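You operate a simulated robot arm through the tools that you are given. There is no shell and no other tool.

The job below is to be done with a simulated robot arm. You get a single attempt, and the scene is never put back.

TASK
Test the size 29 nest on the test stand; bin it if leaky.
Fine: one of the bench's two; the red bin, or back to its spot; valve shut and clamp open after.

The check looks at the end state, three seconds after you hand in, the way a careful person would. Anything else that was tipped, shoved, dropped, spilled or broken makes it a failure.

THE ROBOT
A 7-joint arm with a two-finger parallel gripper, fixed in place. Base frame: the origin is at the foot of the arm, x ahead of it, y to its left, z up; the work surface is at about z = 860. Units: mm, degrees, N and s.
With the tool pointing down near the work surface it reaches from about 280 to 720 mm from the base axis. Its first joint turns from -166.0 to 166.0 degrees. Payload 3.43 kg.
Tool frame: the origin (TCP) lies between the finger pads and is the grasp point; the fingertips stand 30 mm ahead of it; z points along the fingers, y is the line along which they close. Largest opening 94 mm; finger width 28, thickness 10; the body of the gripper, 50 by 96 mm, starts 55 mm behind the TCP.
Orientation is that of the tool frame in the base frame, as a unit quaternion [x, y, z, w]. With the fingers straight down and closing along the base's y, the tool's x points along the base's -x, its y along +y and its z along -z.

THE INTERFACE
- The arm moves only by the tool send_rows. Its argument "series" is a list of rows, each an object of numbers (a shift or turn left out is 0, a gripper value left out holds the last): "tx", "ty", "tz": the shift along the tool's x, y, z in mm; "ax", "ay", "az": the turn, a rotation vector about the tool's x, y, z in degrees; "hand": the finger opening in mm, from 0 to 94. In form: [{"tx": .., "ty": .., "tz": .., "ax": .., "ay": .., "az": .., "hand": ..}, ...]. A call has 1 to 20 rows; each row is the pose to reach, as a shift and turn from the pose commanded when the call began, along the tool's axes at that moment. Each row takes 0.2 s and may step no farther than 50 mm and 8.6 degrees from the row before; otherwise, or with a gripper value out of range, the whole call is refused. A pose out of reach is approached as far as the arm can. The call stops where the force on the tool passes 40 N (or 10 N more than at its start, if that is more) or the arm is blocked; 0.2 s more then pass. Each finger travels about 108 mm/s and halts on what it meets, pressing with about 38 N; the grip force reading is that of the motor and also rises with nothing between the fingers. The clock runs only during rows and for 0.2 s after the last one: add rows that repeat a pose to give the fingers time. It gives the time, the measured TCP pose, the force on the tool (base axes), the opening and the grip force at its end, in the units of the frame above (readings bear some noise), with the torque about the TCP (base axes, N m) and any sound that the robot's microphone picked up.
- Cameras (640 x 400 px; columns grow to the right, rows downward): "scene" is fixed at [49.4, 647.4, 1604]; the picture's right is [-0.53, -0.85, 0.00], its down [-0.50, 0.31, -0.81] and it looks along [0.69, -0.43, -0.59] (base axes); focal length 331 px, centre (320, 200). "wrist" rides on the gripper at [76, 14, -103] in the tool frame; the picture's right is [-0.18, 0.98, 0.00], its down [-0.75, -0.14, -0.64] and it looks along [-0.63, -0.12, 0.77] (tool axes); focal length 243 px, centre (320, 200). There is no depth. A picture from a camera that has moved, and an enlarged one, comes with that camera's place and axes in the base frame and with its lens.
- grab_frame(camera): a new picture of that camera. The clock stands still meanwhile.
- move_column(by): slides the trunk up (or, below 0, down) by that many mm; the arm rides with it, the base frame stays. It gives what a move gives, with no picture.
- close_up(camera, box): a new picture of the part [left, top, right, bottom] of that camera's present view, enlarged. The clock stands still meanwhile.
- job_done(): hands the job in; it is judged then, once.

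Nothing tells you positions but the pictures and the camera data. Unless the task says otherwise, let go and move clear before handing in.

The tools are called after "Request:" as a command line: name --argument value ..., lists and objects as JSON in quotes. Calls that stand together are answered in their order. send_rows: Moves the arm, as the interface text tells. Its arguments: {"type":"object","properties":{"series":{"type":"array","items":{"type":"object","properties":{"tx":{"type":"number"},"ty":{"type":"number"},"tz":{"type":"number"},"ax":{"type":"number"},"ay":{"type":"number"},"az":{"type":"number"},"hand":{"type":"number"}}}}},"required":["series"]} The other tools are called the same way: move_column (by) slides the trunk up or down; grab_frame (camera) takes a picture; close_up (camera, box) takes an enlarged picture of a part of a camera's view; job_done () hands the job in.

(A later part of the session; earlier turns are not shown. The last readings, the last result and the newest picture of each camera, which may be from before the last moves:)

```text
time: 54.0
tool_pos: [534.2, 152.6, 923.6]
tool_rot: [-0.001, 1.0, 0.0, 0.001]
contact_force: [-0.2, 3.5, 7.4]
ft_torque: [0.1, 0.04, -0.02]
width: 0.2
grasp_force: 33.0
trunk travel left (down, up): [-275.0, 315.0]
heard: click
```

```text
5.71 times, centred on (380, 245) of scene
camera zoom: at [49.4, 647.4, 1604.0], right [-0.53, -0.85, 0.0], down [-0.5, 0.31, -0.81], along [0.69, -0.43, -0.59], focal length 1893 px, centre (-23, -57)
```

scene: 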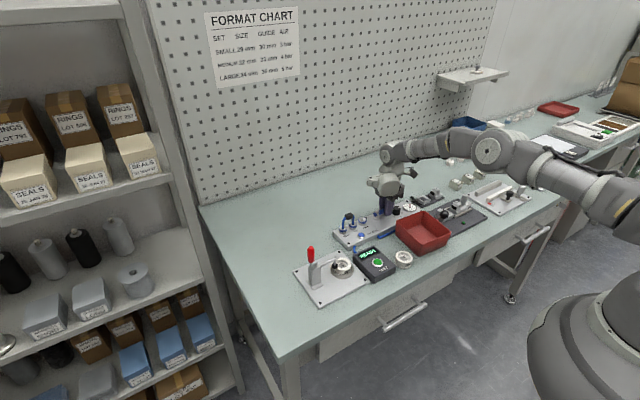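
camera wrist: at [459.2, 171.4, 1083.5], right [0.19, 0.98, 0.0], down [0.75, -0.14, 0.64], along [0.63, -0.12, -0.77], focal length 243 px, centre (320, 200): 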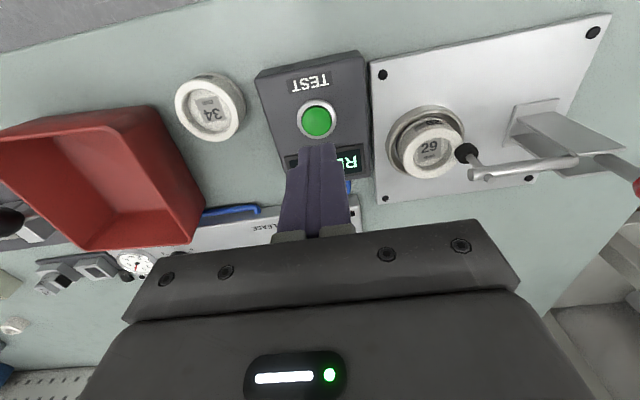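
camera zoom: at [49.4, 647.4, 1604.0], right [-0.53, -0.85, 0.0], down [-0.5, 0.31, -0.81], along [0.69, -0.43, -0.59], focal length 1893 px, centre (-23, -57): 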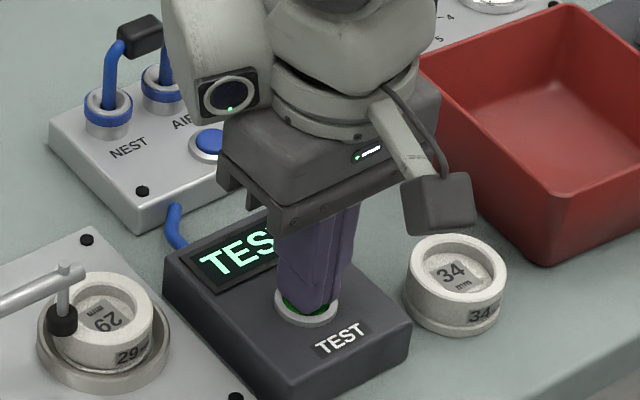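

Click heard and the display changed to "TES…" (testing). I'll lift off and wait for the result.

Request:
send_rows --series '[{"tz": -20}, {"tz": -60}, {"tz": -60}, {"tz": -60}, {"tz": -60}]'

Request:
close_up --camera "scene" --box '[320, 190, 440, 290]'

Request:
grab_frame --camera "wrist"

```text
time: 55.2
tool_pos: [535.6, 151.2, 983.2]
tool_rot: [0.0, 1.0, 0.0, 0.0]
contact_force: [0.6, 0.2, -0.2]
ft_torque: [0.02, 0.0, -0.01]
width: 0.0
grasp_force: 32.9
trunk travel left (down, up): [-275.0, 315.0]
```

```text
4.00 times, centred on (380, 240) of scene
camera zoom: at [49.4, 647.4, 1604.0], right [-0.53, -0.85, 0.0], down [-0.5, 0.31, -0.81], along [0.69, -0.43, -0.59], focal length 1325 px, centre (80, 40)
```

zoom: 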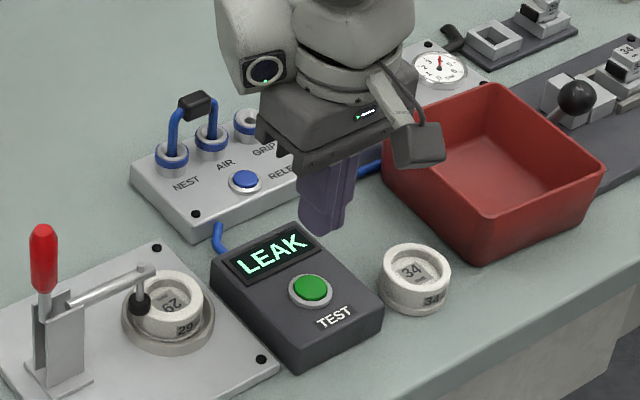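

```text
taken
camera wrist: at [459.1, 167.2, 1086.7], right [0.18, 0.98, 0.0], down [0.75, -0.14, 0.64], along [0.63, -0.12, -0.77], focal length 243 px, centre (320, 200)
```

wrist: 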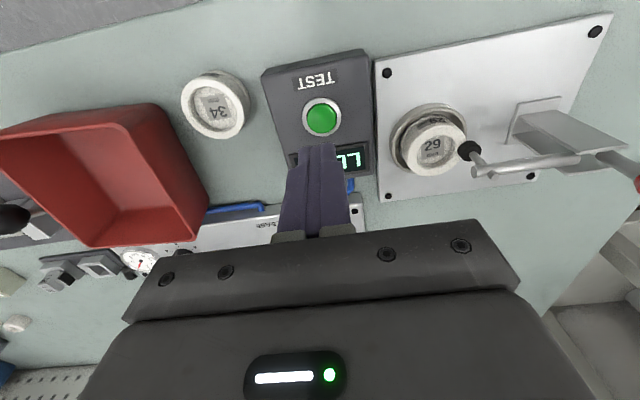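

The display reads LEAK. Before trusting it I want to rule out a false result, so I'll check the nest's seating first, and the pressure was 4 bar where the chart asks for 3 bar for size 29.

Request:
close_up --camera "wrist" --box '[370, 80, 520, 200]'

Request:
close_up --camera "scene" --box '[320, 235, 370, 285]'

Request:
close_up --camera "scene" --box '[400, 190, 450, 225]'

```text
3.33 times, centred on (445, 140) of wrist
camera zoom: at [459.1, 167.2, 1086.7], right [0.18, 0.98, 0.0], down [0.75, -0.14, 0.64], along [0.63, -0.12, -0.77], focal length 809 px, centre (-97, 400)
```

zoom: 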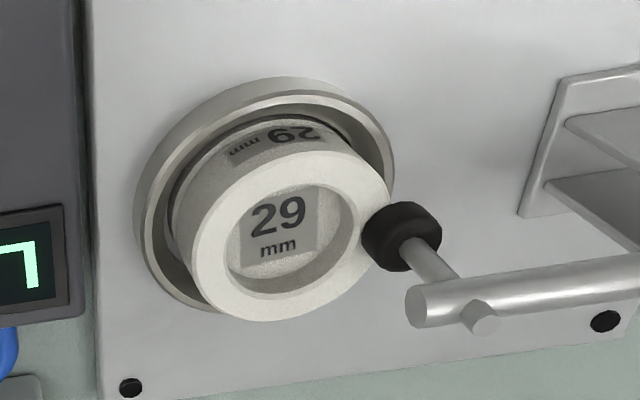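

```text
8.00 times, centred on (345, 260) of scene
camera zoom: at [49.4, 647.4, 1604.0], right [-0.53, -0.85, 0.0], down [-0.5, 0.31, -0.81], along [0.69, -0.43, -0.59], focal length 2650 px, centre (120, -280)
```

zoom: 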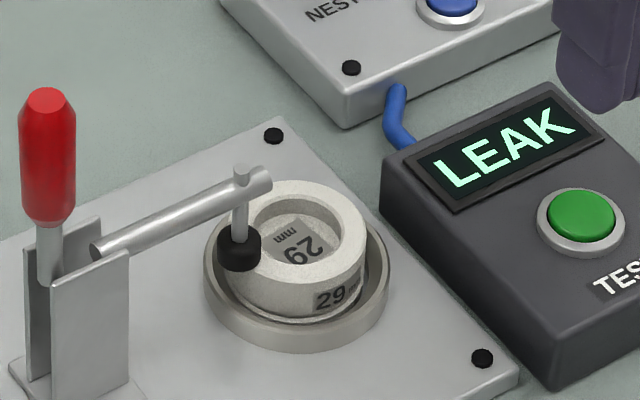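

```text
11.43 times, centred on (425, 208) of scene
camera zoom: at [49.4, 647.4, 1604.0], right [-0.53, -0.85, 0.0], down [-0.5, 0.31, -0.81], along [0.69, -0.43, -0.59], focal length 3786 px, centre (-880, 114)
```

zoom: 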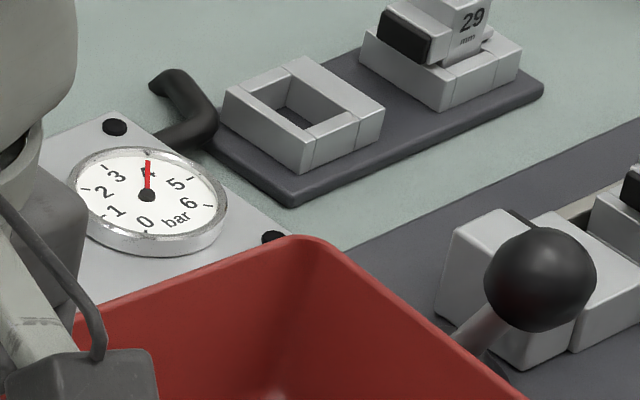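

The nest is properly seated and the clamp is on it, but the chart and job card say 3 bar for size 29. To be sure of the result I'll set the regulator to 3 bar and test again. I'm moving above the knob near (688, -63).

Request:
send_rows --series '[{"tx": -21.9, "ty": -30.7, "tz": -15, "az": -7.86}, {"tx": -43.8, "ty": -61.4, "tz": -20, "az": -15.71}, {"tx": -65.7, "ty": -92.1, "tz": -20, "az": -23.57}, {"tx": -87.6, "ty": -122.8, "tz": -20, "az": -31.43, "hand": 20}, {"tx": -109.5, "ty": -153.5, "tz": -20, "az": -39.29, "hand": 40}, {"tx": -131.4, "ty": -184.2, "tz": -15, "az": -47.14, "hand": 50}, {"tx": -153.25, "ty": -214.9, "tz": -8, "az": -55, "hand": 50}, {"tx": -153.25, "ty": -214.9, "tz": -8, "az": -55, "hand": 50}]'

Request:
grab_frame --camera "wrist"

Request:
close_up --camera "wrist" --box '[220, 60, 420, 210]'

Request:
close_up --camera "scene" --box '[320, 190, 440, 290]'

```text
time: 57.0
tool_pos: [690.0, -62.3, 991.2]
tool_rot: [-0.463, 0.886, 0.0, 0.0]
contact_force: [-0.2, 0.3, -0.3]
ft_torque: [-0.02, -0.04, 0.02]
width: 49.8
grasp_force: 0.0
trunk travel left (down, up): [-275.0, 315.0]
```

```text
taken
camera wrist: at [634.8, -114.9, 1094.3], right [-0.7, 0.71, 0.0], down [0.55, 0.54, 0.64], along [0.46, 0.45, -0.77], focal length 243 px, centre (320, 200)
```

wrist: 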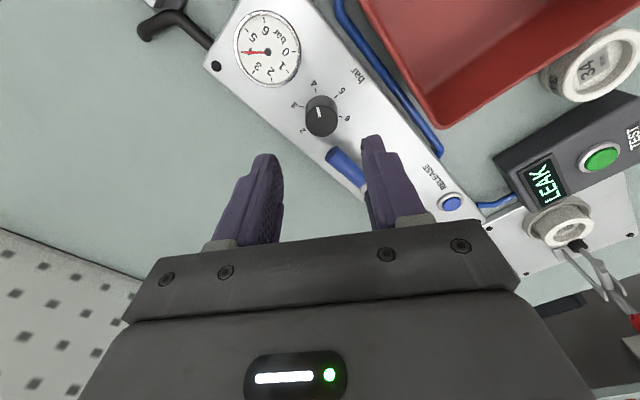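

```text
2.67 times, centred on (320, 135) of wrist
camera zoom: at [634.8, -114.9, 1094.3], right [-0.7, 0.71, 0.0], down [0.55, 0.54, 0.64], along [0.46, 0.45, -0.77], focal length 647 px, centre (320, 373)
```

zoom: 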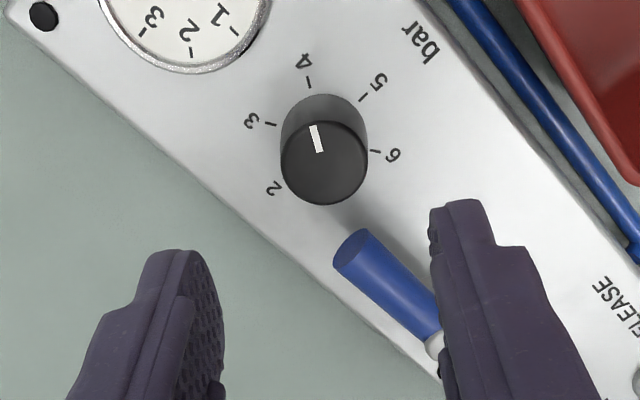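

```text
4.00 times, centred on (380, 240) of scene
camera zoom: at [49.4, 647.4, 1604.0], right [-0.53, -0.85, 0.0], down [-0.5, 0.31, -0.81], along [0.69, -0.43, -0.59], focal length 1325 px, centre (80, 40)
```

zoom: 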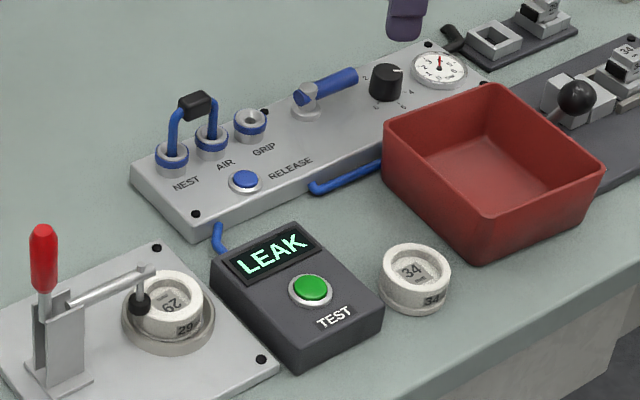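

The knob is nearly centred under the hand. Descending over it, then closing.

Request:
send_rows --series '[{"tx": 0.8, "ty": 1.3, "tz": 25, "hand": 48}, {"tx": 0.8, "ty": 1.3, "tz": 50, "hand": 46}, {"tx": 0.8, "ty": 1.3, "tz": 65, "hand": 46}, {"tx": 0.8, "ty": 1.3, "tz": 72, "hand": 46}, {"tx": 0.8, "ty": 1.3, "tz": 72, "hand": 46}]'

Request:
close_up --camera "wrist" --box '[220, 60, 420, 210]'

Request:
close_up --camera "scene" --box '[360, 170, 440, 240]'

```text
time: 58.2
tool_pos: [687.7, -62.2, 918.6]
tool_rot: [-0.462, 0.887, 0.0, 0.0]
contact_force: [-0.1, 1.4, -0.3]
ft_torque: [-0.01, 0.0, 0.01]
width: 46.2
grasp_force: 0.0
trunk travel left (down, up): [-275.0, 315.0]
```

```text
2.67 times, centred on (320, 135) of wrist
camera zoom: at [631.9, -115.0, 1021.7], right [-0.7, 0.71, 0.0], down [0.55, 0.54, 0.64], along [0.46, 0.45, -0.77], focal length 647 px, centre (320, 373)
```

zoom: 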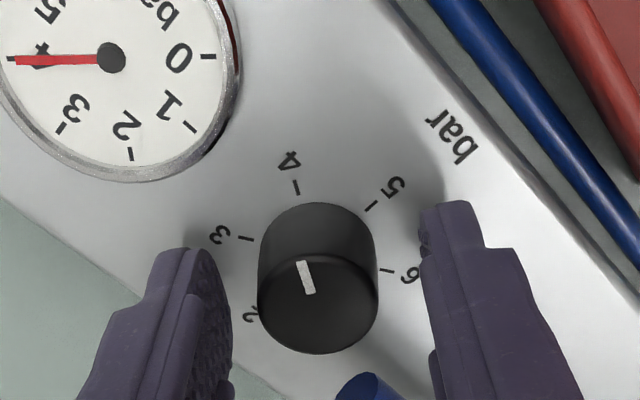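

```text
5.71 times, centred on (400, 205) of scene
camera zoom: at [49.4, 647.4, 1604.0], right [-0.53, -0.85, 0.0], down [-0.5, 0.31, -0.81], along [0.69, -0.43, -0.59], focal length 1893 px, centre (-137, 171)
```

zoom: 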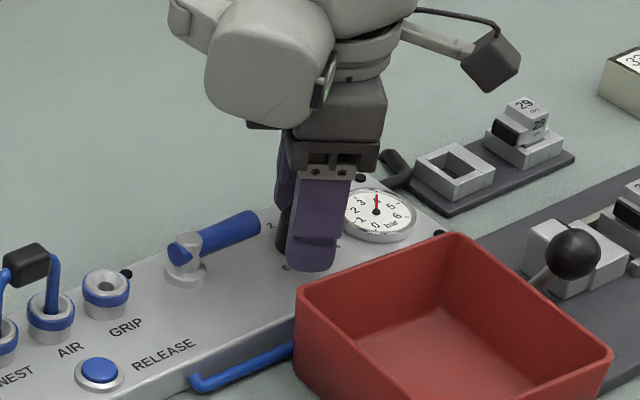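

Request:
send_rows --series '[{"hand": 36}, {"hand": 28}, {"hand": 20}, {"hand": 20}]'

```text
time: 59.2
tool_pos: [687.4, -63.1, 918.3]
tool_rot: [-0.462, 0.887, 0.0, 0.0]
contact_force: [5.0, -2.7, 1.6]
ft_torque: [0.14, 0.19, -0.02]
width: 27.4
grasp_force: 45.0
trunk travel left (down, up): [-275.0, 315.0]
```

Gripped. I'll turn the knob counter-clockwise (4 toward 3), about 30° first, and check the gauge.

Request:
send_rows --series '[{"ty": -0.4, "az": -7.5}, {"ty": -0.5, "az": -15}, {"ty": -0.5, "az": -22.5}, {"ty": -0.5, "az": -30}, {"ty": -0.5, "az": -30}]'

Request:
close_up --camera "scene" --box '[360, 170, 440, 240]'

Request:
close_up --camera "wrist" --box '[220, 60, 420, 210]'

```text
time: 60.4
tool_pos: [687.6, -62.4, 917.6]
tool_rot: [-0.676, 0.737, 0.0, 0.0]
contact_force: [16.7, -3.4, 4.1]
ft_torque: [-0.25, -0.15, -0.03]
width: 27.5
grasp_force: 44.8
trunk travel left (down, up): [-275.0, 315.0]
```

```text
5.71 times, centred on (400, 205) of scene
camera zoom: at [49.4, 647.4, 1604.0], right [-0.53, -0.85, 0.0], down [-0.5, 0.31, -0.81], along [0.69, -0.43, -0.59], focal length 1893 px, centre (-137, 171)
```

zoom: 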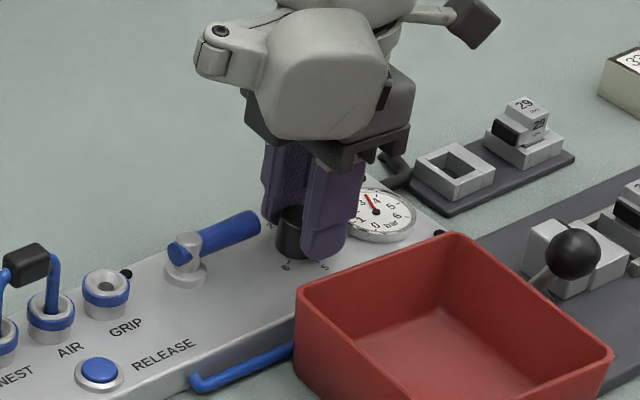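

```text
2.67 times, centred on (320, 135) of wrist
camera zoom: at [667.6, -136.0, 1021.8], right [-0.96, 0.27, 0.0], down [0.2, 0.74, 0.64], along [0.17, 0.62, -0.77], focal length 647 px, centre (320, 373)
```

zoom: 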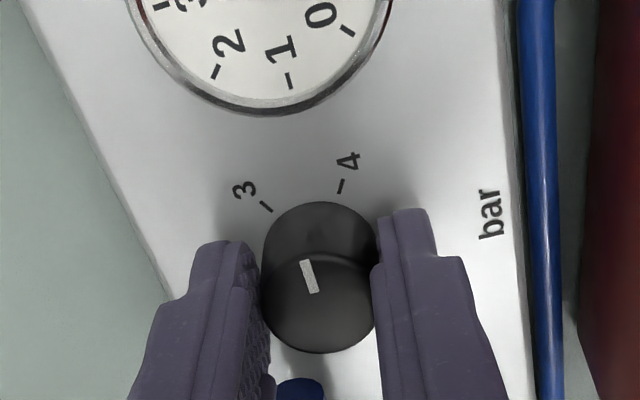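

The knob turns with the hand, and the gauge is at about 3.5. I'll ease the side load and turn another 30°.

Request:
send_rows --series '[{"ty": -1.2, "az": -7.5}, {"ty": -1.5, "az": -15}, {"ty": -1.5, "az": -22.5}, {"ty": -1.5, "az": -30}, {"ty": -1.5, "az": -30}]'

Request:
close_up --camera "scene" --box '[390, 185, 430, 225]'

Request:
close_up --camera "wrist" --box '[220, 0, 420, 150]'

```text
time: 61.6
tool_pos: [688.6, -64.1, 919.0]
tool_rot: [0.844, -0.537, 0.0, 0.0]
contact_force: [19.5, -7.5, 5.7]
ft_torque: [0.14, 0.0, -0.67]
width: 27.7
grasp_force: 45.0
trunk travel left (down, up): [-275.0, 315.0]
```

```text
10.00 times, centred on (410, 205) of scene
camera zoom: at [49.4, 647.4, 1604.0], right [-0.53, -0.85, 0.0], down [-0.5, 0.31, -0.81], along [0.69, -0.43, -0.59], focal length 3313 px, centre (-580, 150)
```

zoom: 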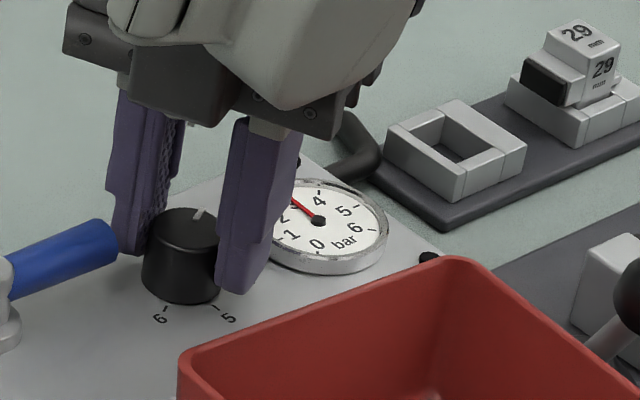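

```text
2.67 times, centred on (320, 75) of wrist
camera zoom: at [708.6, -137.2, 1021.8], right [-0.97, -0.25, 0.0], down [-0.19, 0.74, 0.64], along [-0.16, 0.62, -0.77], focal length 647 px, centre (320, 533)
```

zoom: 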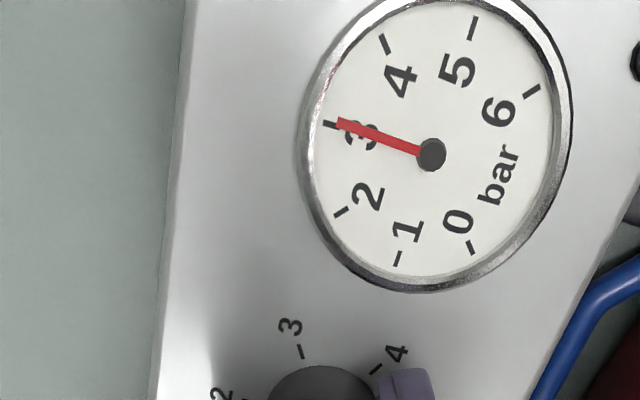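

The gauge now reads 3 bar. I'll release the knob, rise, and go back over the TEST button.

Request:
send_rows --series '[{"hand": 36}, {"hand": 46}, {"hand": 46}, {"tz": -30, "hand": 46}, {"tz": -64, "hand": 40}, {"tx": -23.6, "ty": 4.4, "tz": -64, "az": 8.2, "hand": 20}, {"tx": -47.3, "ty": 8.8, "tz": -64, "az": 16.4, "hand": 0}, {"tx": -70.9, "ty": 13.2, "tz": -64, "az": 24.6}, {"tx": -94.5, "ty": 17.6, "tz": -64, "az": 32.8}, {"tx": -118.2, "ty": 22, "tz": -64, "az": 41}, {"tx": -141.8, "ty": 26.3, "tz": -64, "az": 49.2}, {"tx": -165.5, "ty": 30.7, "tz": -64, "az": 57.4}, {"tx": -189.1, "ty": 35.1, "tz": -64, "az": 65.6}, {"tx": -212.7, "ty": 39.5, "tz": -64, "az": 73.8}, {"tx": -236.4, "ty": 43.9, "tz": -64, "az": 82}, {"tx": -260, "ty": 48.3, "tz": -64, "az": 90}, {"tx": -260, "ty": 48.3, "tz": -64, "az": 90}]'

Request:
close_up --camera "scene" --box '[320, 190, 440, 290]'

Request:
close_up --camera "scene" --box '[375, 190, 435, 230]'

Request:
grab_frame --camera "wrist"

```text
time: 65.2
tool_pos: [535.5, 154.0, 983.3]
tool_rot: [-0.216, 0.976, 0.0, 0.0]
contact_force: [0.6, -0.2, 0.3]
ft_torque: [-0.02, 0.0, 0.02]
width: 0.0
grasp_force: 33.6
trunk travel left (down, up): [-275.0, 315.0]
```

```text
4.00 times, centred on (380, 240) of scene
camera zoom: at [49.4, 647.4, 1604.0], right [-0.53, -0.85, 0.0], down [-0.5, 0.31, -0.81], along [0.69, -0.43, -0.59], focal length 1325 px, centre (80, 40)
```

zoom: 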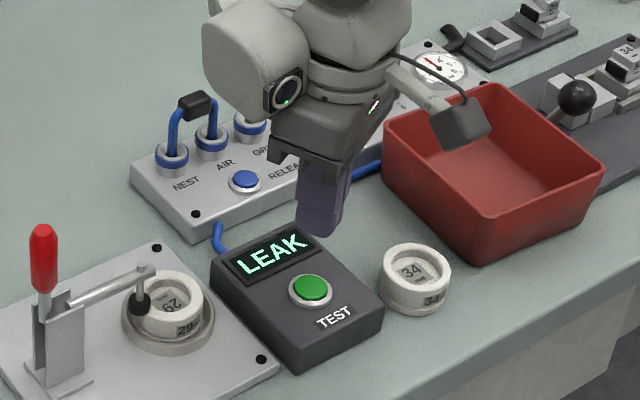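

```text
10.00 times, centred on (405, 210) of scene
camera zoom: at [49.4, 647.4, 1604.0], right [-0.53, -0.85, 0.0], down [-0.5, 0.31, -0.81], along [0.69, -0.43, -0.59], focal length 3313 px, centre (-530, 100)
```

zoom: 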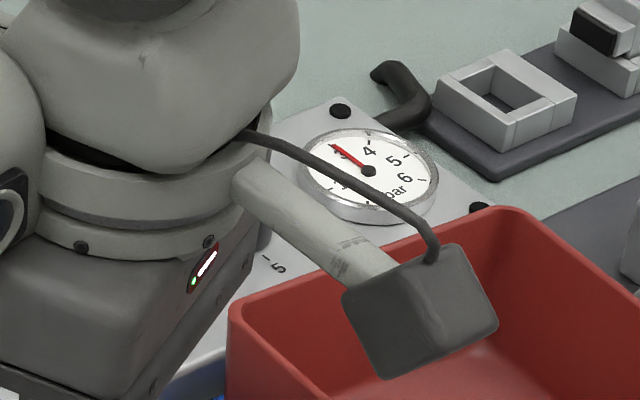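

```text
taken
camera wrist: at [460.2, 135.7, 1086.7], right [-0.25, 0.97, 0.0], down [0.74, 0.19, 0.64], along [0.62, 0.16, -0.77], focal length 243 px, centre (320, 200)
```

wrist: 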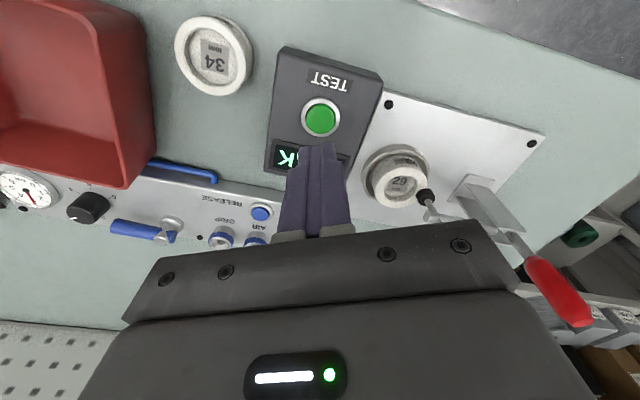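

The gauge holds at 3 bar with the valve open. Pressing TEST again.

Request:
send_rows --series '[{"tz": 25}, {"tz": 45}, {"tz": 54}, {"tz": 57}, {"tz": 59}, {"tz": 60}, {"tz": 60}]'

Request:
send_rows --series '[{"tz": -20}, {"tz": -60}, {"tz": -60}, {"tz": -60}, {"tz": -60}, {"tz": -60}, {"tz": -60}, {"tz": -60}, {"tz": -60}]'

Request:
close_up --camera "scene" --box '[320, 190, 440, 290]'

```text
time: 66.8
tool_pos: [532.5, 153.2, 923.1]
tool_rot: [-0.217, 0.976, 0.0, 0.0]
contact_force: [0.7, 1.8, 7.1]
ft_torque: [0.02, 0.01, 0.01]
width: 0.2
grasp_force: 33.1
trunk travel left (down, up): [-275.0, 315.0]
heard: click
```

```text
time: 68.8
tool_pos: [534.1, 151.9, 983.9]
tool_rot: [-0.217, 0.976, 0.0, 0.0]
contact_force: [0.1, 0.0, -0.5]
ft_torque: [0.05, -0.01, -0.04]
width: 0.1
grasp_force: 32.9
trunk travel left (down, up): [-275.0, 315.0]
```

```text
4.00 times, centred on (380, 240) of scene
camera zoom: at [49.4, 647.4, 1604.0], right [-0.53, -0.85, 0.0], down [-0.5, 0.31, -0.81], along [0.69, -0.43, -0.59], focal length 1325 px, centre (80, 40)
```

zoom: 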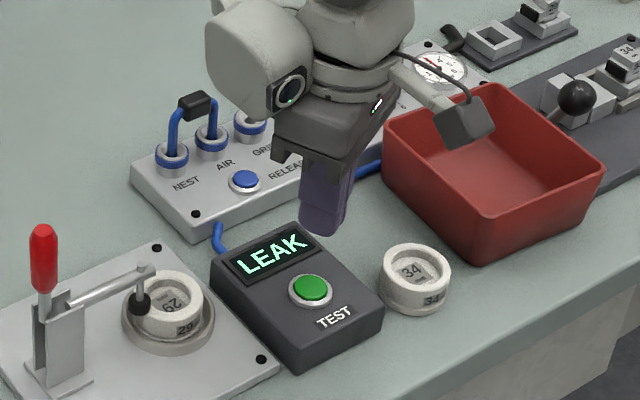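

LEAK again at the correct 3 bar, so nest 29 is leaky and goes in the red bin. First I'll put the regulator back to 4 bar as I found it, while the gauge still gives feedback.

Request:
send_rows --series '[{"tx": -4.4, "ty": -23.6, "tz": -10, "az": -8.2}, {"tx": -8.8, "ty": -47.3, "tz": -10, "az": -16.4}, {"tx": -13.2, "ty": -70.9, "tz": -10, "az": -24.6}, {"tx": -17.6, "ty": -94.5, "tz": -10, "az": -32.8}, {"tx": -22, "ty": -118.2, "tz": -10, "az": -41}, {"tx": -26.3, "ty": -141.8, "tz": -10, "az": -49.2}, {"tx": -30.7, "ty": -165.5, "tz": -10, "az": -57.4, "hand": 20}, {"tx": -35.1, "ty": -189.1, "tz": -10, "az": -65.6, "hand": 40}, {"tx": -39.5, "ty": -212.7, "tz": -5, "az": -73.8, "hand": 48}, {"tx": -43.9, "ty": -236.4, "tz": 0, "az": -82, "hand": 48}, {"tx": -48.3, "ty": -260, "tz": 0, "az": -90, "hand": 48}, {"tx": -48.3, "ty": -260, "tz": 0, "az": -90, "hand": 48}]'

Request:
grab_frame --camera "wrist"

Request:
close_up --camera "wrist" --box '[220, 60, 420, 210]'

```text
time: 71.4
tool_pos: [687.1, -62.4, 982.7]
tool_rot: [0.844, -0.537, -0.001, 0.0]
contact_force: [0.8, 0.1, -0.4]
ft_torque: [-0.02, -0.05, -0.01]
width: 47.8
grasp_force: 0.1
trunk travel left (down, up): [-275.0, 315.0]
```

```text
taken
camera wrist: at [706.2, -135.2, 1085.5], right [-0.97, -0.25, 0.0], down [-0.19, 0.74, 0.64], along [-0.16, 0.62, -0.77], focal length 243 px, centre (320, 200)
```

wrist: 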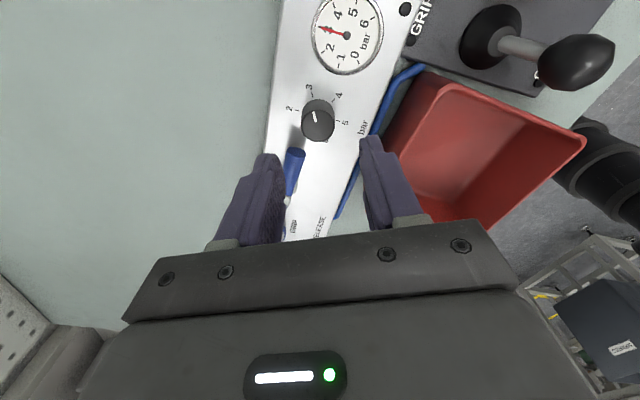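

```text
2.67 times, centred on (320, 135) of wrist
camera zoom: at [706.2, -135.2, 1085.5], right [-0.97, -0.25, 0.0], down [-0.19, 0.74, 0.64], along [-0.16, 0.62, -0.77], focal length 647 px, centre (320, 373)
```

zoom: 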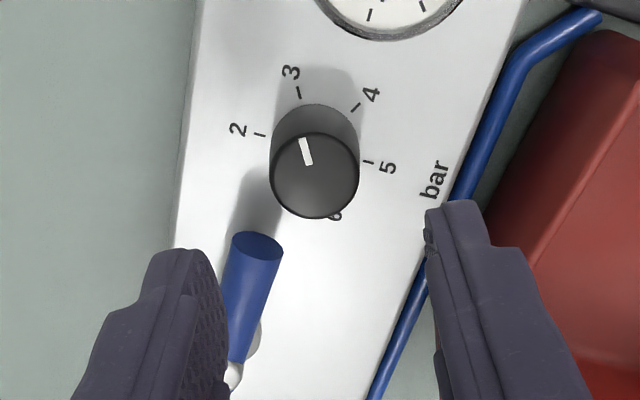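

From two views, the knob's centre works out to (689, -60) and its top to z≈898. I'll re-centre, turn slightly to stay clear of the lever, and descend onto it.

Request:
send_rows --series '[{"tx": -1.3, "ty": -0.9, "tz": 0, "az": 7.5, "hand": 44}, {"tx": -2.56, "ty": -1.85, "tz": 0, "az": 15, "hand": 40}, {"tx": -2.56, "ty": -1.85, "tz": 30, "az": 15, "hand": 40}, {"tx": -2.56, "ty": -1.85, "tz": 55, "az": 15, "hand": 40}, {"tx": -2.56, "ty": -1.85, "tz": 66, "az": 15, "hand": 40}, {"tx": -2.56, "ty": -1.85, "tz": 66, "az": 15, "hand": 40}]'

Request:
close_up --camera "wrist" --box '[220, 60, 420, 210]'

Request:
close_up --camera "scene" --box '[370, 180, 440, 235]'

```text
time: 72.8
tool_pos: [687.7, -58.0, 918.0]
tool_rot: [0.767, -0.642, 0.0, 0.0]
contact_force: [0.2, 0.8, -0.8]
ft_torque: [0.0, 0.02, -0.01]
width: 40.1
grasp_force: 0.0
trunk travel left (down, up): [-275.0, 315.0]
```

```text
2.67 times, centred on (320, 135) of wrist
camera zoom: at [687.5, -134.3, 1020.8], right [-1.0, 0.01, 0.0], down [0.01, 0.77, 0.64], along [0.01, 0.64, -0.77], focal length 647 px, centre (320, 373)
```

zoom: 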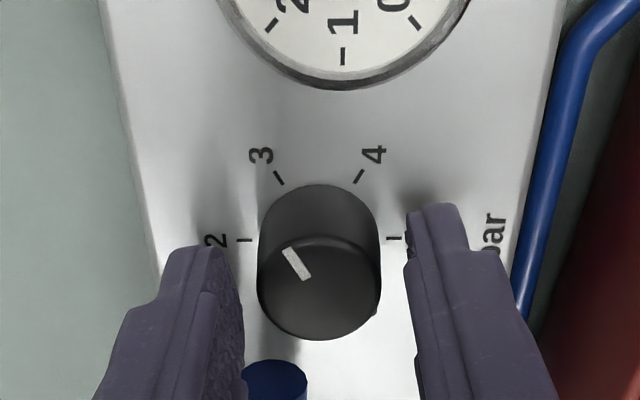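

```text
7.27 times, centred on (405, 208) of scene
camera zoom: at [49.4, 647.4, 1604.0], right [-0.53, -0.85, 0.0], down [-0.5, 0.31, -0.81], along [0.69, -0.43, -0.59], focal length 2409 px, centre (-298, 146)
```

zoom: 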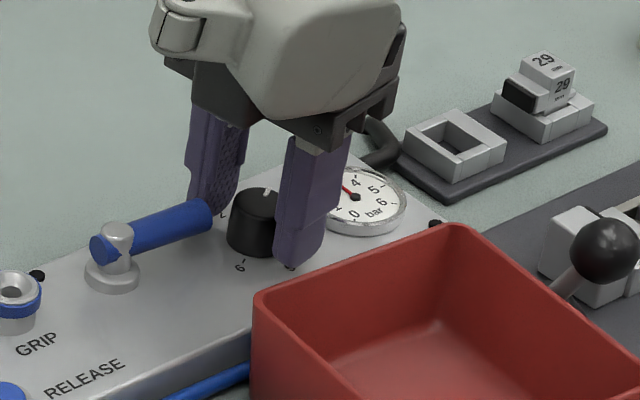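

Centred on the knob. Closing and turning it clockwise back toward 4.

Request:
send_rows --series '[{"hand": 32}, {"hand": 22}, {"hand": 20}, {"hand": 20}]'

Request:
send_rows --series '[{"az": 7.5}, {"az": 15}, {"az": 22.5}, {"az": 30}, {"az": 37.5}, {"az": 45}, {"az": 52.5}, {"az": 60}, {"az": 60}]'

Request:
close_up --camera "wrist" --box '[160, 0, 400, 150]'

Request:
close_up --camera "scene" --box '[370, 180, 440, 235]'

```text
time: 73.8
tool_pos: [687.2, -57.0, 918.4]
tool_rot: [0.766, -0.642, -0.001, 0.0]
contact_force: [-3.0, -0.3, -1.6]
ft_torque: [-0.08, -0.45, -0.02]
width: 27.8
grasp_force: 45.0
trunk travel left (down, up): [-275.0, 315.0]
```

```text
time: 75.8
tool_pos: [691.1, -60.0, 916.4]
tool_rot: [-0.341, 0.94, -0.001, 0.001]
contact_force: [22.9, -0.2, 17.7]
ft_torque: [0.27, -0.33, 0.07]
width: 27.6
grasp_force: 45.5
trunk travel left (down, up): [-275.0, 315.0]
```

```text
2.67 times, centred on (280, 75) of wrist
camera zoom: at [623.0, -96.0, 1020.5], right [-0.49, 0.87, 0.0], down [0.67, 0.38, 0.64], along [0.56, 0.31, -0.77], focal length 647 px, centre (427, 533)
```

zoom: 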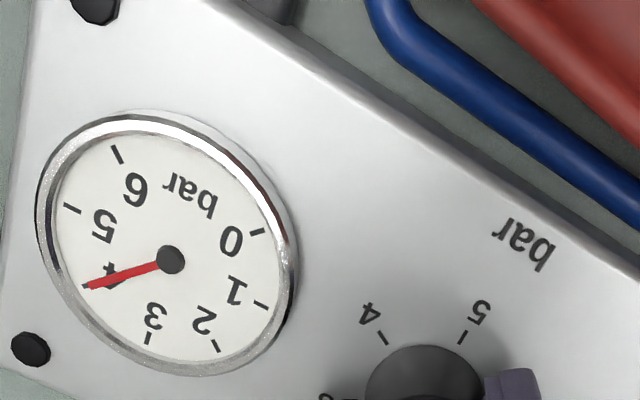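

```text
7.27 times, centred on (405, 208) of scene
camera zoom: at [49.4, 647.4, 1604.0], right [-0.53, -0.85, 0.0], down [-0.5, 0.31, -0.81], along [0.69, -0.43, -0.59], focal length 2409 px, centre (-298, 146)
```

zoom: 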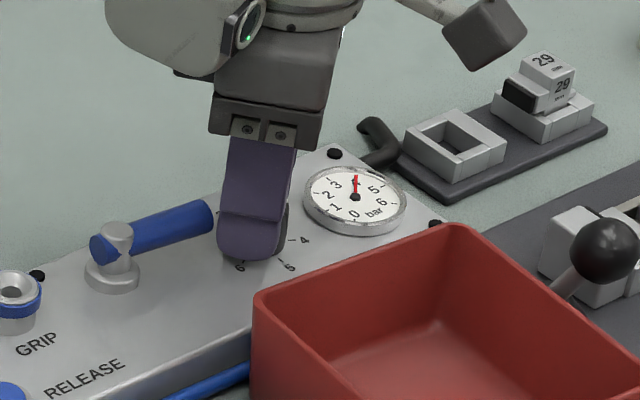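

The gauge is back at 4 bar. I'll release the knob, rise, and hover over the valve lever to shut it.

Request:
send_rows --series '[{"hand": 30}, {"hand": 38}, {"hand": 38}, {"tz": -30, "hand": 38}, {"tz": -58, "hand": 38}, {"tx": -6, "ty": 3, "tz": -58, "az": -8.4, "hand": 40}, {"tx": -12, "ty": 6, "tz": -58, "az": -16.7, "hand": 40}, {"tx": -18, "ty": 9, "tz": -58, "az": -25, "hand": 40}, {"tx": -24, "ty": 12, "tz": -58, "az": -33.4, "hand": 40}, {"tx": -30, "ty": 15, "tz": -58, "az": -41.7, "hand": 40}, {"tx": -35, "ty": 18.4, "tz": -58, "az": -50, "hand": 40}, {"tx": -35, "ty": 18.4, "tz": -58, "az": -50, "hand": 40}]'

Request:
close_up --camera "wrist" --box '[200, 50, 440, 210]'

Request:
close_up --camera "scene" --box '[350, 170, 440, 240]'

```text
time: 78.4
tool_pos: [703.6, -22.2, 974.5]
tool_rot: [0.707, -0.707, 0.0, 0.0]
contact_force: [-0.2, 0.2, -0.7]
ft_torque: [-0.02, 0.0, -0.04]
width: 39.9
grasp_force: 0.1
trunk travel left (down, up): [-275.0, 315.0]
```

```text
2.50 times, centred on (320, 130) of wrist
camera zoom: at [689.7, -96.8, 1077.2], right [-0.98, 0.18, 0.0], down [0.14, 0.75, 0.64], along [0.12, 0.63, -0.77], focal length 606 px, centre (320, 375)
```

zoom: 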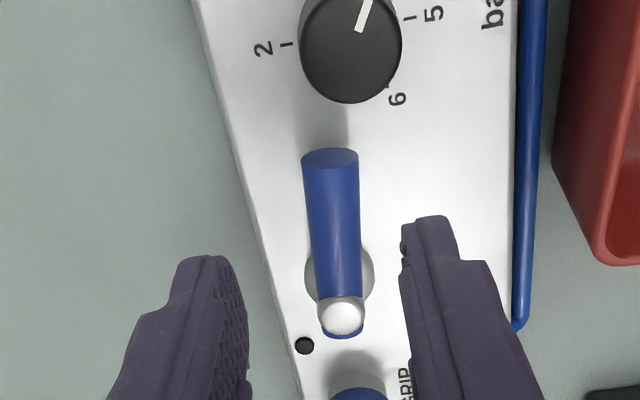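

```text
5.71 times, centred on (395, 205) of scene
camera zoom: at [49.4, 647.4, 1604.0], right [-0.53, -0.85, 0.0], down [-0.5, 0.31, -0.81], along [0.69, -0.43, -0.59], focal length 1893 px, centre (-109, 171)
```

zoom: 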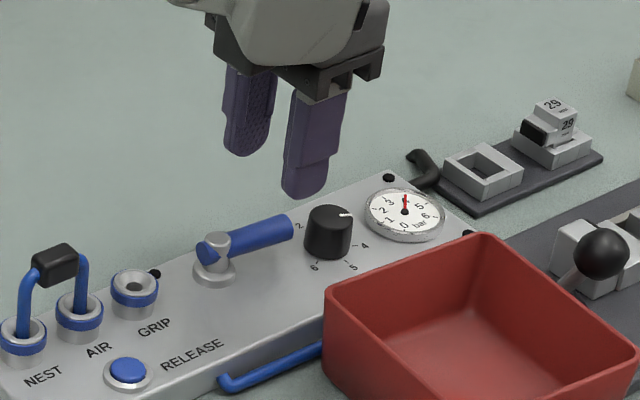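

The regulator mark and gauge are back at 4. The lever sits about 5° short of a full 90°, so I'll align with it, descend and grip.

Request:
send_rows --series '[{"tx": -0.4, "ty": 3.75, "tz": 15, "az": 5.5, "hand": 40}, {"tx": -0.4, "ty": 3.75, "tz": 35, "az": 5.5, "hand": 40}, {"tx": -0.4, "ty": 3.75, "tz": 50, "az": 5.5, "hand": 40}, {"tx": -0.4, "ty": 3.75, "tz": 56, "az": 5.5, "hand": 40}, {"tx": -0.4, "ty": 3.75, "tz": 56, "az": 5.5, "hand": 28}, {"tx": -0.4, "ty": 3.75, "tz": 56, "az": 5.5, "hand": 12}, {"tx": -0.4, "ty": 3.75, "tz": 56, "az": 5.5, "hand": 12}]'

Request:
close_up --camera "wrist" --box '[200, 50, 440, 210]'

```text
time: 80.0
tool_pos: [700.6, -21.0, 918.6]
tool_rot: [-0.672, 0.74, -0.001, 0.0]
contact_force: [-1.3, -0.7, -0.1]
ft_torque: [-0.14, 0.03, 0.02]
width: 15.8
grasp_force: 44.9
trunk travel left (down, up): [-275.0, 315.0]
```

```text
2.50 times, centred on (320, 130) of wrist
camera zoom: at [678.5, -95.3, 1021.5], right [-0.96, 0.28, 0.0], down [0.21, 0.74, 0.64], along [0.18, 0.62, -0.77], focal length 606 px, centre (320, 375)
```

zoom: 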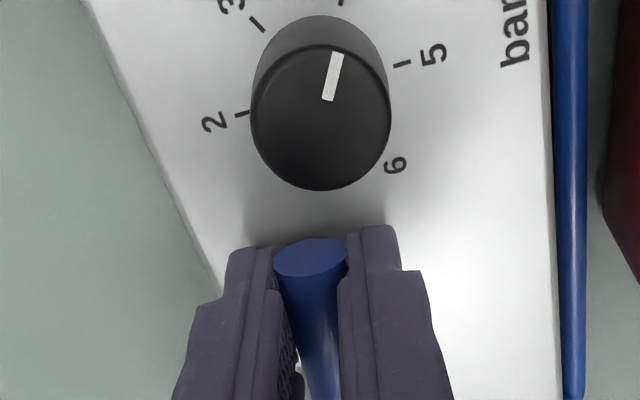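

Lever gripped. Swinging it back to the shut position.

Request:
send_rows --series '[{"tx": -0.37, "ty": 5.29, "az": 8}, {"tx": -1.47, "ty": 10.47, "az": 16}, {"tx": -3.29, "ty": 15.46, "az": 24}, {"tx": -5.77, "ty": 20.14, "az": 32}, {"tx": -8.89, "ty": 24.43, "az": 40}, {"tx": -12.57, "ty": 28.24, "az": 48}, {"tx": -16.75, "ty": 31.5, "az": 56}, {"tx": -21.34, "ty": 34.15, "az": 64}, {"tx": -26.26, "ty": 36.14, "az": 72}, {"tx": -31.4, "ty": 37.42, "az": 80}, {"tx": -34.36, "ty": 37.83, "az": 84.5}, {"tx": -34.36, "ty": 37.83, "az": 84.5}]'

Request:
close_up --camera "scene" --box '[350, 170, 440, 240]'

Request:
grab_frame --camera "wrist"

```text
time: 82.6
tool_pos: [665.7, 14.3, 918.2]
tool_rot: [0.001, 1.0, 0.0, -0.001]
contact_force: [-3.1, -1.7, -12.2]
ft_torque: [-0.02, -0.44, -0.05]
width: 15.5
grasp_force: 45.1
trunk travel left (down, up): [-275.0, 315.0]
```

```text
5.71 times, centred on (395, 205) of scene
camera zoom: at [49.4, 647.4, 1604.0], right [-0.53, -0.85, 0.0], down [-0.5, 0.31, -0.81], along [0.69, -0.43, -0.59], focal length 1893 px, centre (-109, 171)
```

zoom: 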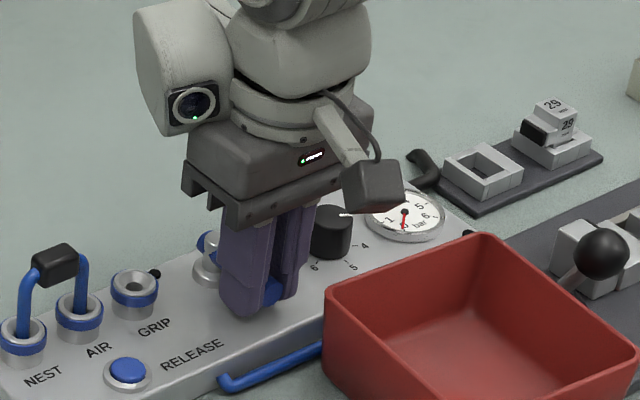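

```text
taken
camera wrist: at [589.6, 31.1, 1021.7], right [0.19, 0.98, 0.0], down [0.75, -0.14, 0.64], along [0.63, -0.12, -0.77], focal length 243 px, centre (320, 200)
```

wrist: 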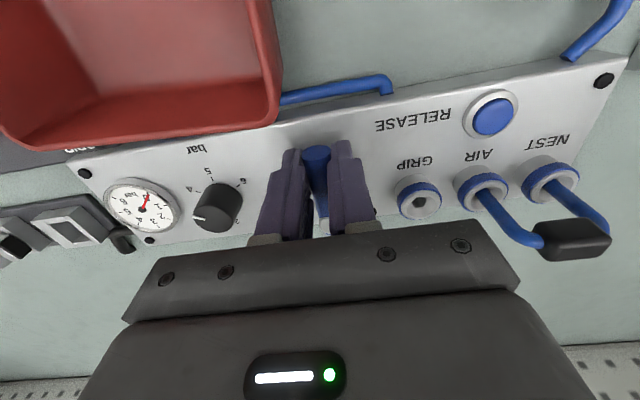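

The gauge is at 0, so the valve is shut. I'll push a few degrees more to be sure it's on its stop, then release and rise.

Request:
send_rows --series '[{"tx": -0.05, "ty": 1.3, "az": 2}, {"tx": -0.1, "ty": 2.6, "az": 4}, {"tx": -0.1, "ty": 2.6, "az": 4}]'

Request:
send_rows --series '[{"tx": 0, "ty": -1.5, "az": -2, "hand": 20}, {"tx": 0, "ty": -1.5, "az": -2, "hand": 36}, {"tx": 0, "ty": -1.5, "az": -2, "hand": 36}, {"tx": 0, "ty": -1.5, "tz": -30, "az": -4, "hand": 36}, {"tx": 0, "ty": -1.5, "tz": -70, "az": -4, "hand": 36}, {"tx": 0, "ty": -1.5, "tz": -70, "az": -4, "hand": 36}]'

Request:
close_up --camera "wrist" --box '[140, 70, 400, 230]'

Request:
close_up --camera "scene" --box '[350, 170, 440, 240]'

```text
time: 83.4
tool_pos: [665.7, 16.6, 919.0]
tool_rot: [0.035, 0.999, 0.0, -0.001]
contact_force: [-6.1, -8.0, -10.1]
ft_torque: [-0.18, 0.54, 1.3]
width: 16.6
grasp_force: 45.2
trunk travel left (down, up): [-275.0, 315.0]
```

```text
time: 84.8
tool_pos: [664.3, 15.4, 989.3]
tool_rot: [-0.001, 1.0, 0.0, 0.0]
contact_force: [0.0, 0.1, 0.5]
ft_torque: [0.02, -0.02, -0.03]
width: 35.8
grasp_force: 0.0
trunk travel left (down, up): [-275.0, 315.0]
```

```text
2.46 times, centred on (270, 150) of wrist
camera zoom: at [589.6, 31.1, 1093.4], right [0.18, 0.98, 0.0], down [0.75, -0.14, 0.64], along [0.63, -0.12, -0.77], focal length 597 px, centre (443, 323)
```

zoom: 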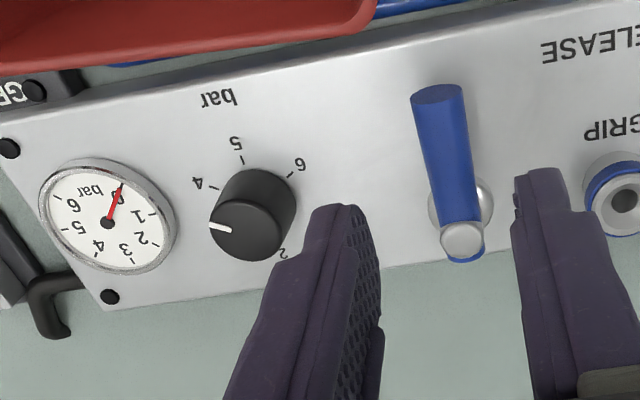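

```text
5.71 times, centred on (395, 205) of scene
camera zoom: at [49.4, 647.4, 1604.0], right [-0.53, -0.85, 0.0], down [-0.5, 0.31, -0.81], along [0.69, -0.43, -0.59], focal length 1893 px, centre (-109, 171)
```

zoom: 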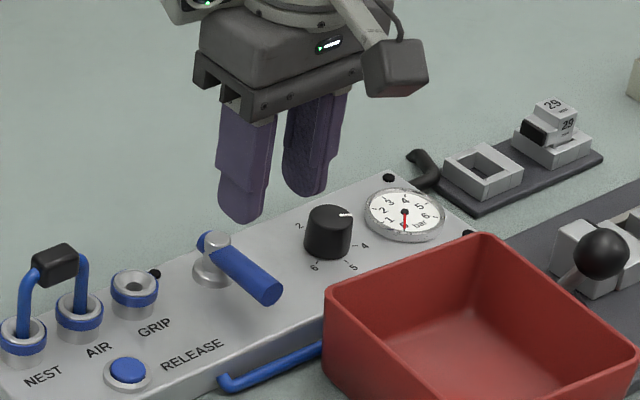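

The valve is shut (gauge 0) and the regulator is back at 4. Next I'll open the clamp: move with closed fingers to the -y side of the upright handle.

Request:
send_rows --series '[{"tx": 0, "ty": 5, "tz": -40, "az": 4, "hand": 10}, {"tx": 8, "ty": 28, "tz": -60, "az": 12, "hand": 0}, {"tx": 16, "ty": 54, "tz": -73, "az": 20, "hand": 0}, {"tx": 24, "ty": 80, "tz": -73, "az": 28}, {"tx": 32, "ty": 106, "tz": -73, "az": 36}, {"tx": 40, "ty": 132, "tz": -73, "az": 44}, {"tx": 48, "ty": 158, "tz": -73, "az": 52}, {"tx": 56, "ty": 184, "tz": -73, "az": 60}, {"tx": 64, "ty": 210, "tz": -73, "az": 68}, {"tx": 72, "ty": 236, "tz": -73, "az": 76}, {"tx": 80, "ty": 262, "tz": -73, "az": 84}, {"tx": 84.7, "ty": 284.3, "tz": -73, "az": 90}, {"tx": 84.7, "ty": 284.3, "tz": -73, "az": 90}]'

Request:
grab_frame --camera "wrist"

Request:
close_up --camera "scene" --box '[260, 190, 400, 310]'

```text
time: 87.6
tool_pos: [579.9, 300.2, 1060.9]
tool_rot: [0.707, 0.707, 0.0, 0.0]
contact_force: [-0.5, -0.6, 0.0]
ft_torque: [-0.01, 0.01, -0.02]
width: 0.0
grasp_force: 32.9
trunk travel left (down, up): [-275.0, 315.0]
```

```text
taken
camera wrist: at [594.1, 378.5, 1164.1], right [0.98, -0.18, 0.0], down [-0.14, -0.75, 0.64], along [-0.12, -0.63, -0.77], focal length 243 px, centre (320, 200)
```

wrist: 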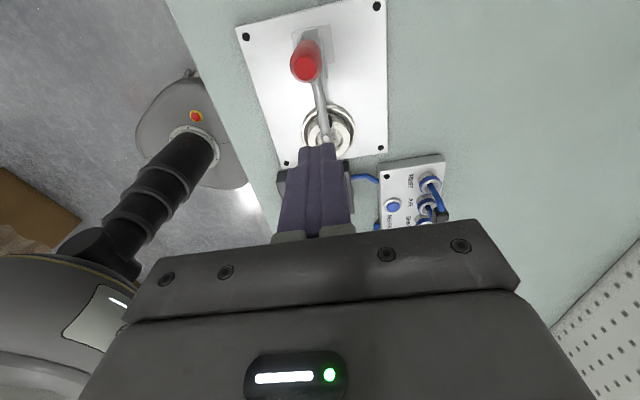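

```text
3.33 times, centred on (330, 250) of scene
camera zoom: at [49.4, 647.4, 1604.0], right [-0.53, -0.85, 0.0], down [-0.5, 0.31, -0.81], along [0.69, -0.43, -0.59], focal length 1104 px, centre (287, 33)
```

zoom: 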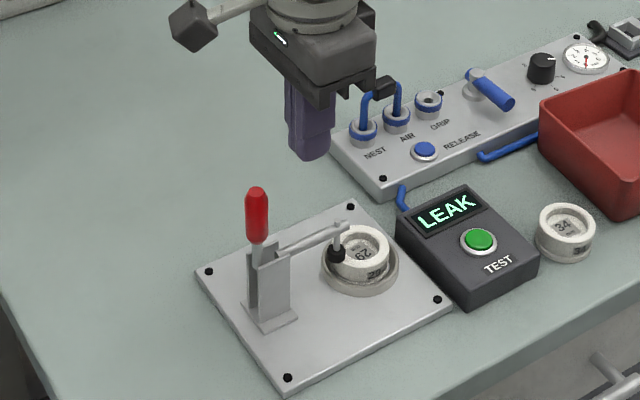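

Request:
send_rows --series '[{"tx": 6, "ty": 0.5, "tz": 15}, {"tx": 12, "ty": 0.5, "tz": 30}, {"tx": 12, "ty": 0.5, "tz": 30}]'

Request:
close_up --camera "scene" --box '[270, 210, 370, 310]'

```text
time: 88.4
tool_pos: [579.7, 313.9, 1031.8]
tool_rot: [0.708, 0.707, 0.0, 0.001]
contact_force: [0.1, 0.2, 0.7]
ft_torque: [-0.02, 0.0, 0.01]
width: 0.1
grasp_force: 33.5
trunk travel left (down, up): [-275.0, 315.0]
```

```text
4.00 times, centred on (320, 260) of scene
camera zoom: at [49.4, 647.4, 1604.0], right [-0.53, -0.85, 0.0], down [-0.5, 0.31, -0.81], along [0.69, -0.43, -0.59], focal length 1325 px, centre (320, -40)
```

zoom: 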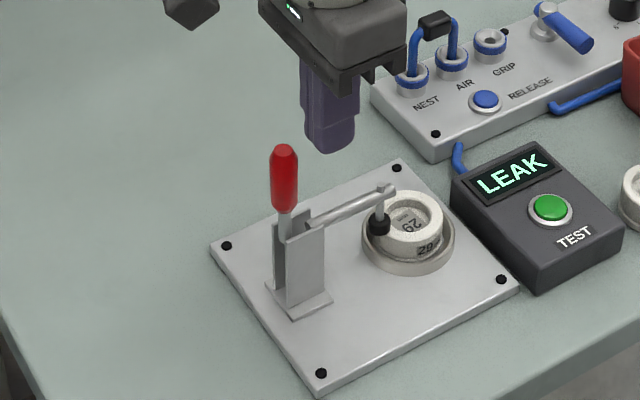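

Request:
send_rows --series '[{"tx": 5, "tz": 6}, {"tx": 10, "tz": 6}, {"tx": 15, "tz": 5.8}, {"tx": 20, "tz": 5.5}, {"tx": 25, "tz": 5.6}, {"tx": 31, "tz": 6.2}, {"tx": 37, "tz": 7.2}, {"tx": 43, "tz": 9}, {"tx": 48, "tz": 10.8}, {"tx": 48, "tz": 10.8}]'

Request:
close_up --camera "scene" --box '[270, 210, 370, 310]'

```text
time: 90.6
tool_pos: [579.1, 361.1, 1019.5]
tool_rot: [0.707, 0.707, 0.0, 0.0]
contact_force: [0.2, 0.0, -0.8]
ft_torque: [0.02, -0.01, 0.0]
width: 0.0
grasp_force: 33.0
trunk travel left (down, up): [-275.0, 315.0]
```

```text
4.00 times, centred on (320, 260) of scene
camera zoom: at [49.4, 647.4, 1604.0], right [-0.53, -0.85, 0.0], down [-0.5, 0.31, -0.81], along [0.69, -0.43, -0.59], focal length 1325 px, centre (320, -40)
```

zoom: 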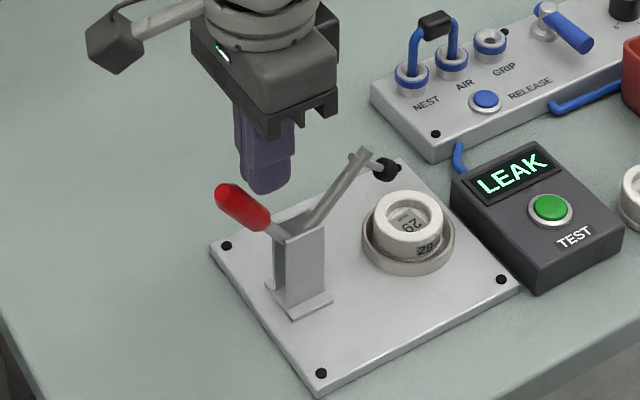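

The handle is past half-way and the arm has lifted off the nest. I'll continue pushing it down to the fully open position.

Request:
send_rows --series '[{"tx": 6, "tz": 2.8}, {"tx": 11.7, "tz": 5.6}, {"tx": 17, "tz": 9.5}, {"tx": 21.5, "tz": 13}, {"tx": 25, "tz": 16.5}, {"tx": 27.5, "tz": 19.2}, {"tx": 29, "tz": 21}, {"tx": 30, "tz": 22.5}, {"tx": 30, "tz": 22.5}]'

Request:
close_up --camera "scene" --box '[270, 210, 370, 310]'

```text
time: 92.6
tool_pos: [579.5, 387.1, 1001.6]
tool_rot: [0.707, 0.707, 0.003, 0.001]
contact_force: [-2.0, -19.7, 31.1]
ft_torque: [-0.12, 0.16, -0.12]
width: 0.0
grasp_force: 33.0
trunk travel left (down, up): [-275.0, 315.0]
```

```text
4.00 times, centred on (320, 260) of scene
camera zoom: at [49.4, 647.4, 1604.0], right [-0.53, -0.85, 0.0], down [-0.5, 0.31, -0.81], along [0.69, -0.43, -0.59], focal length 1325 px, centre (320, -40)
```

zoom: 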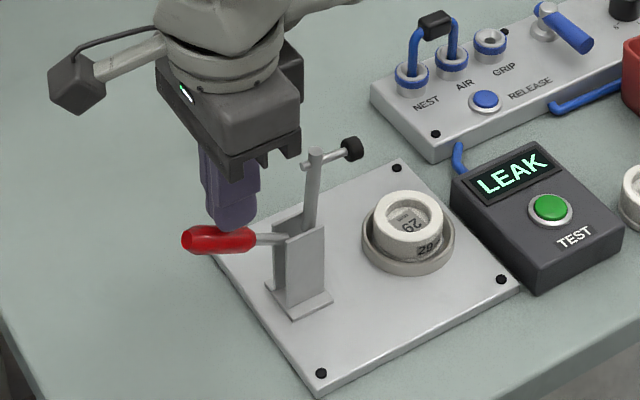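

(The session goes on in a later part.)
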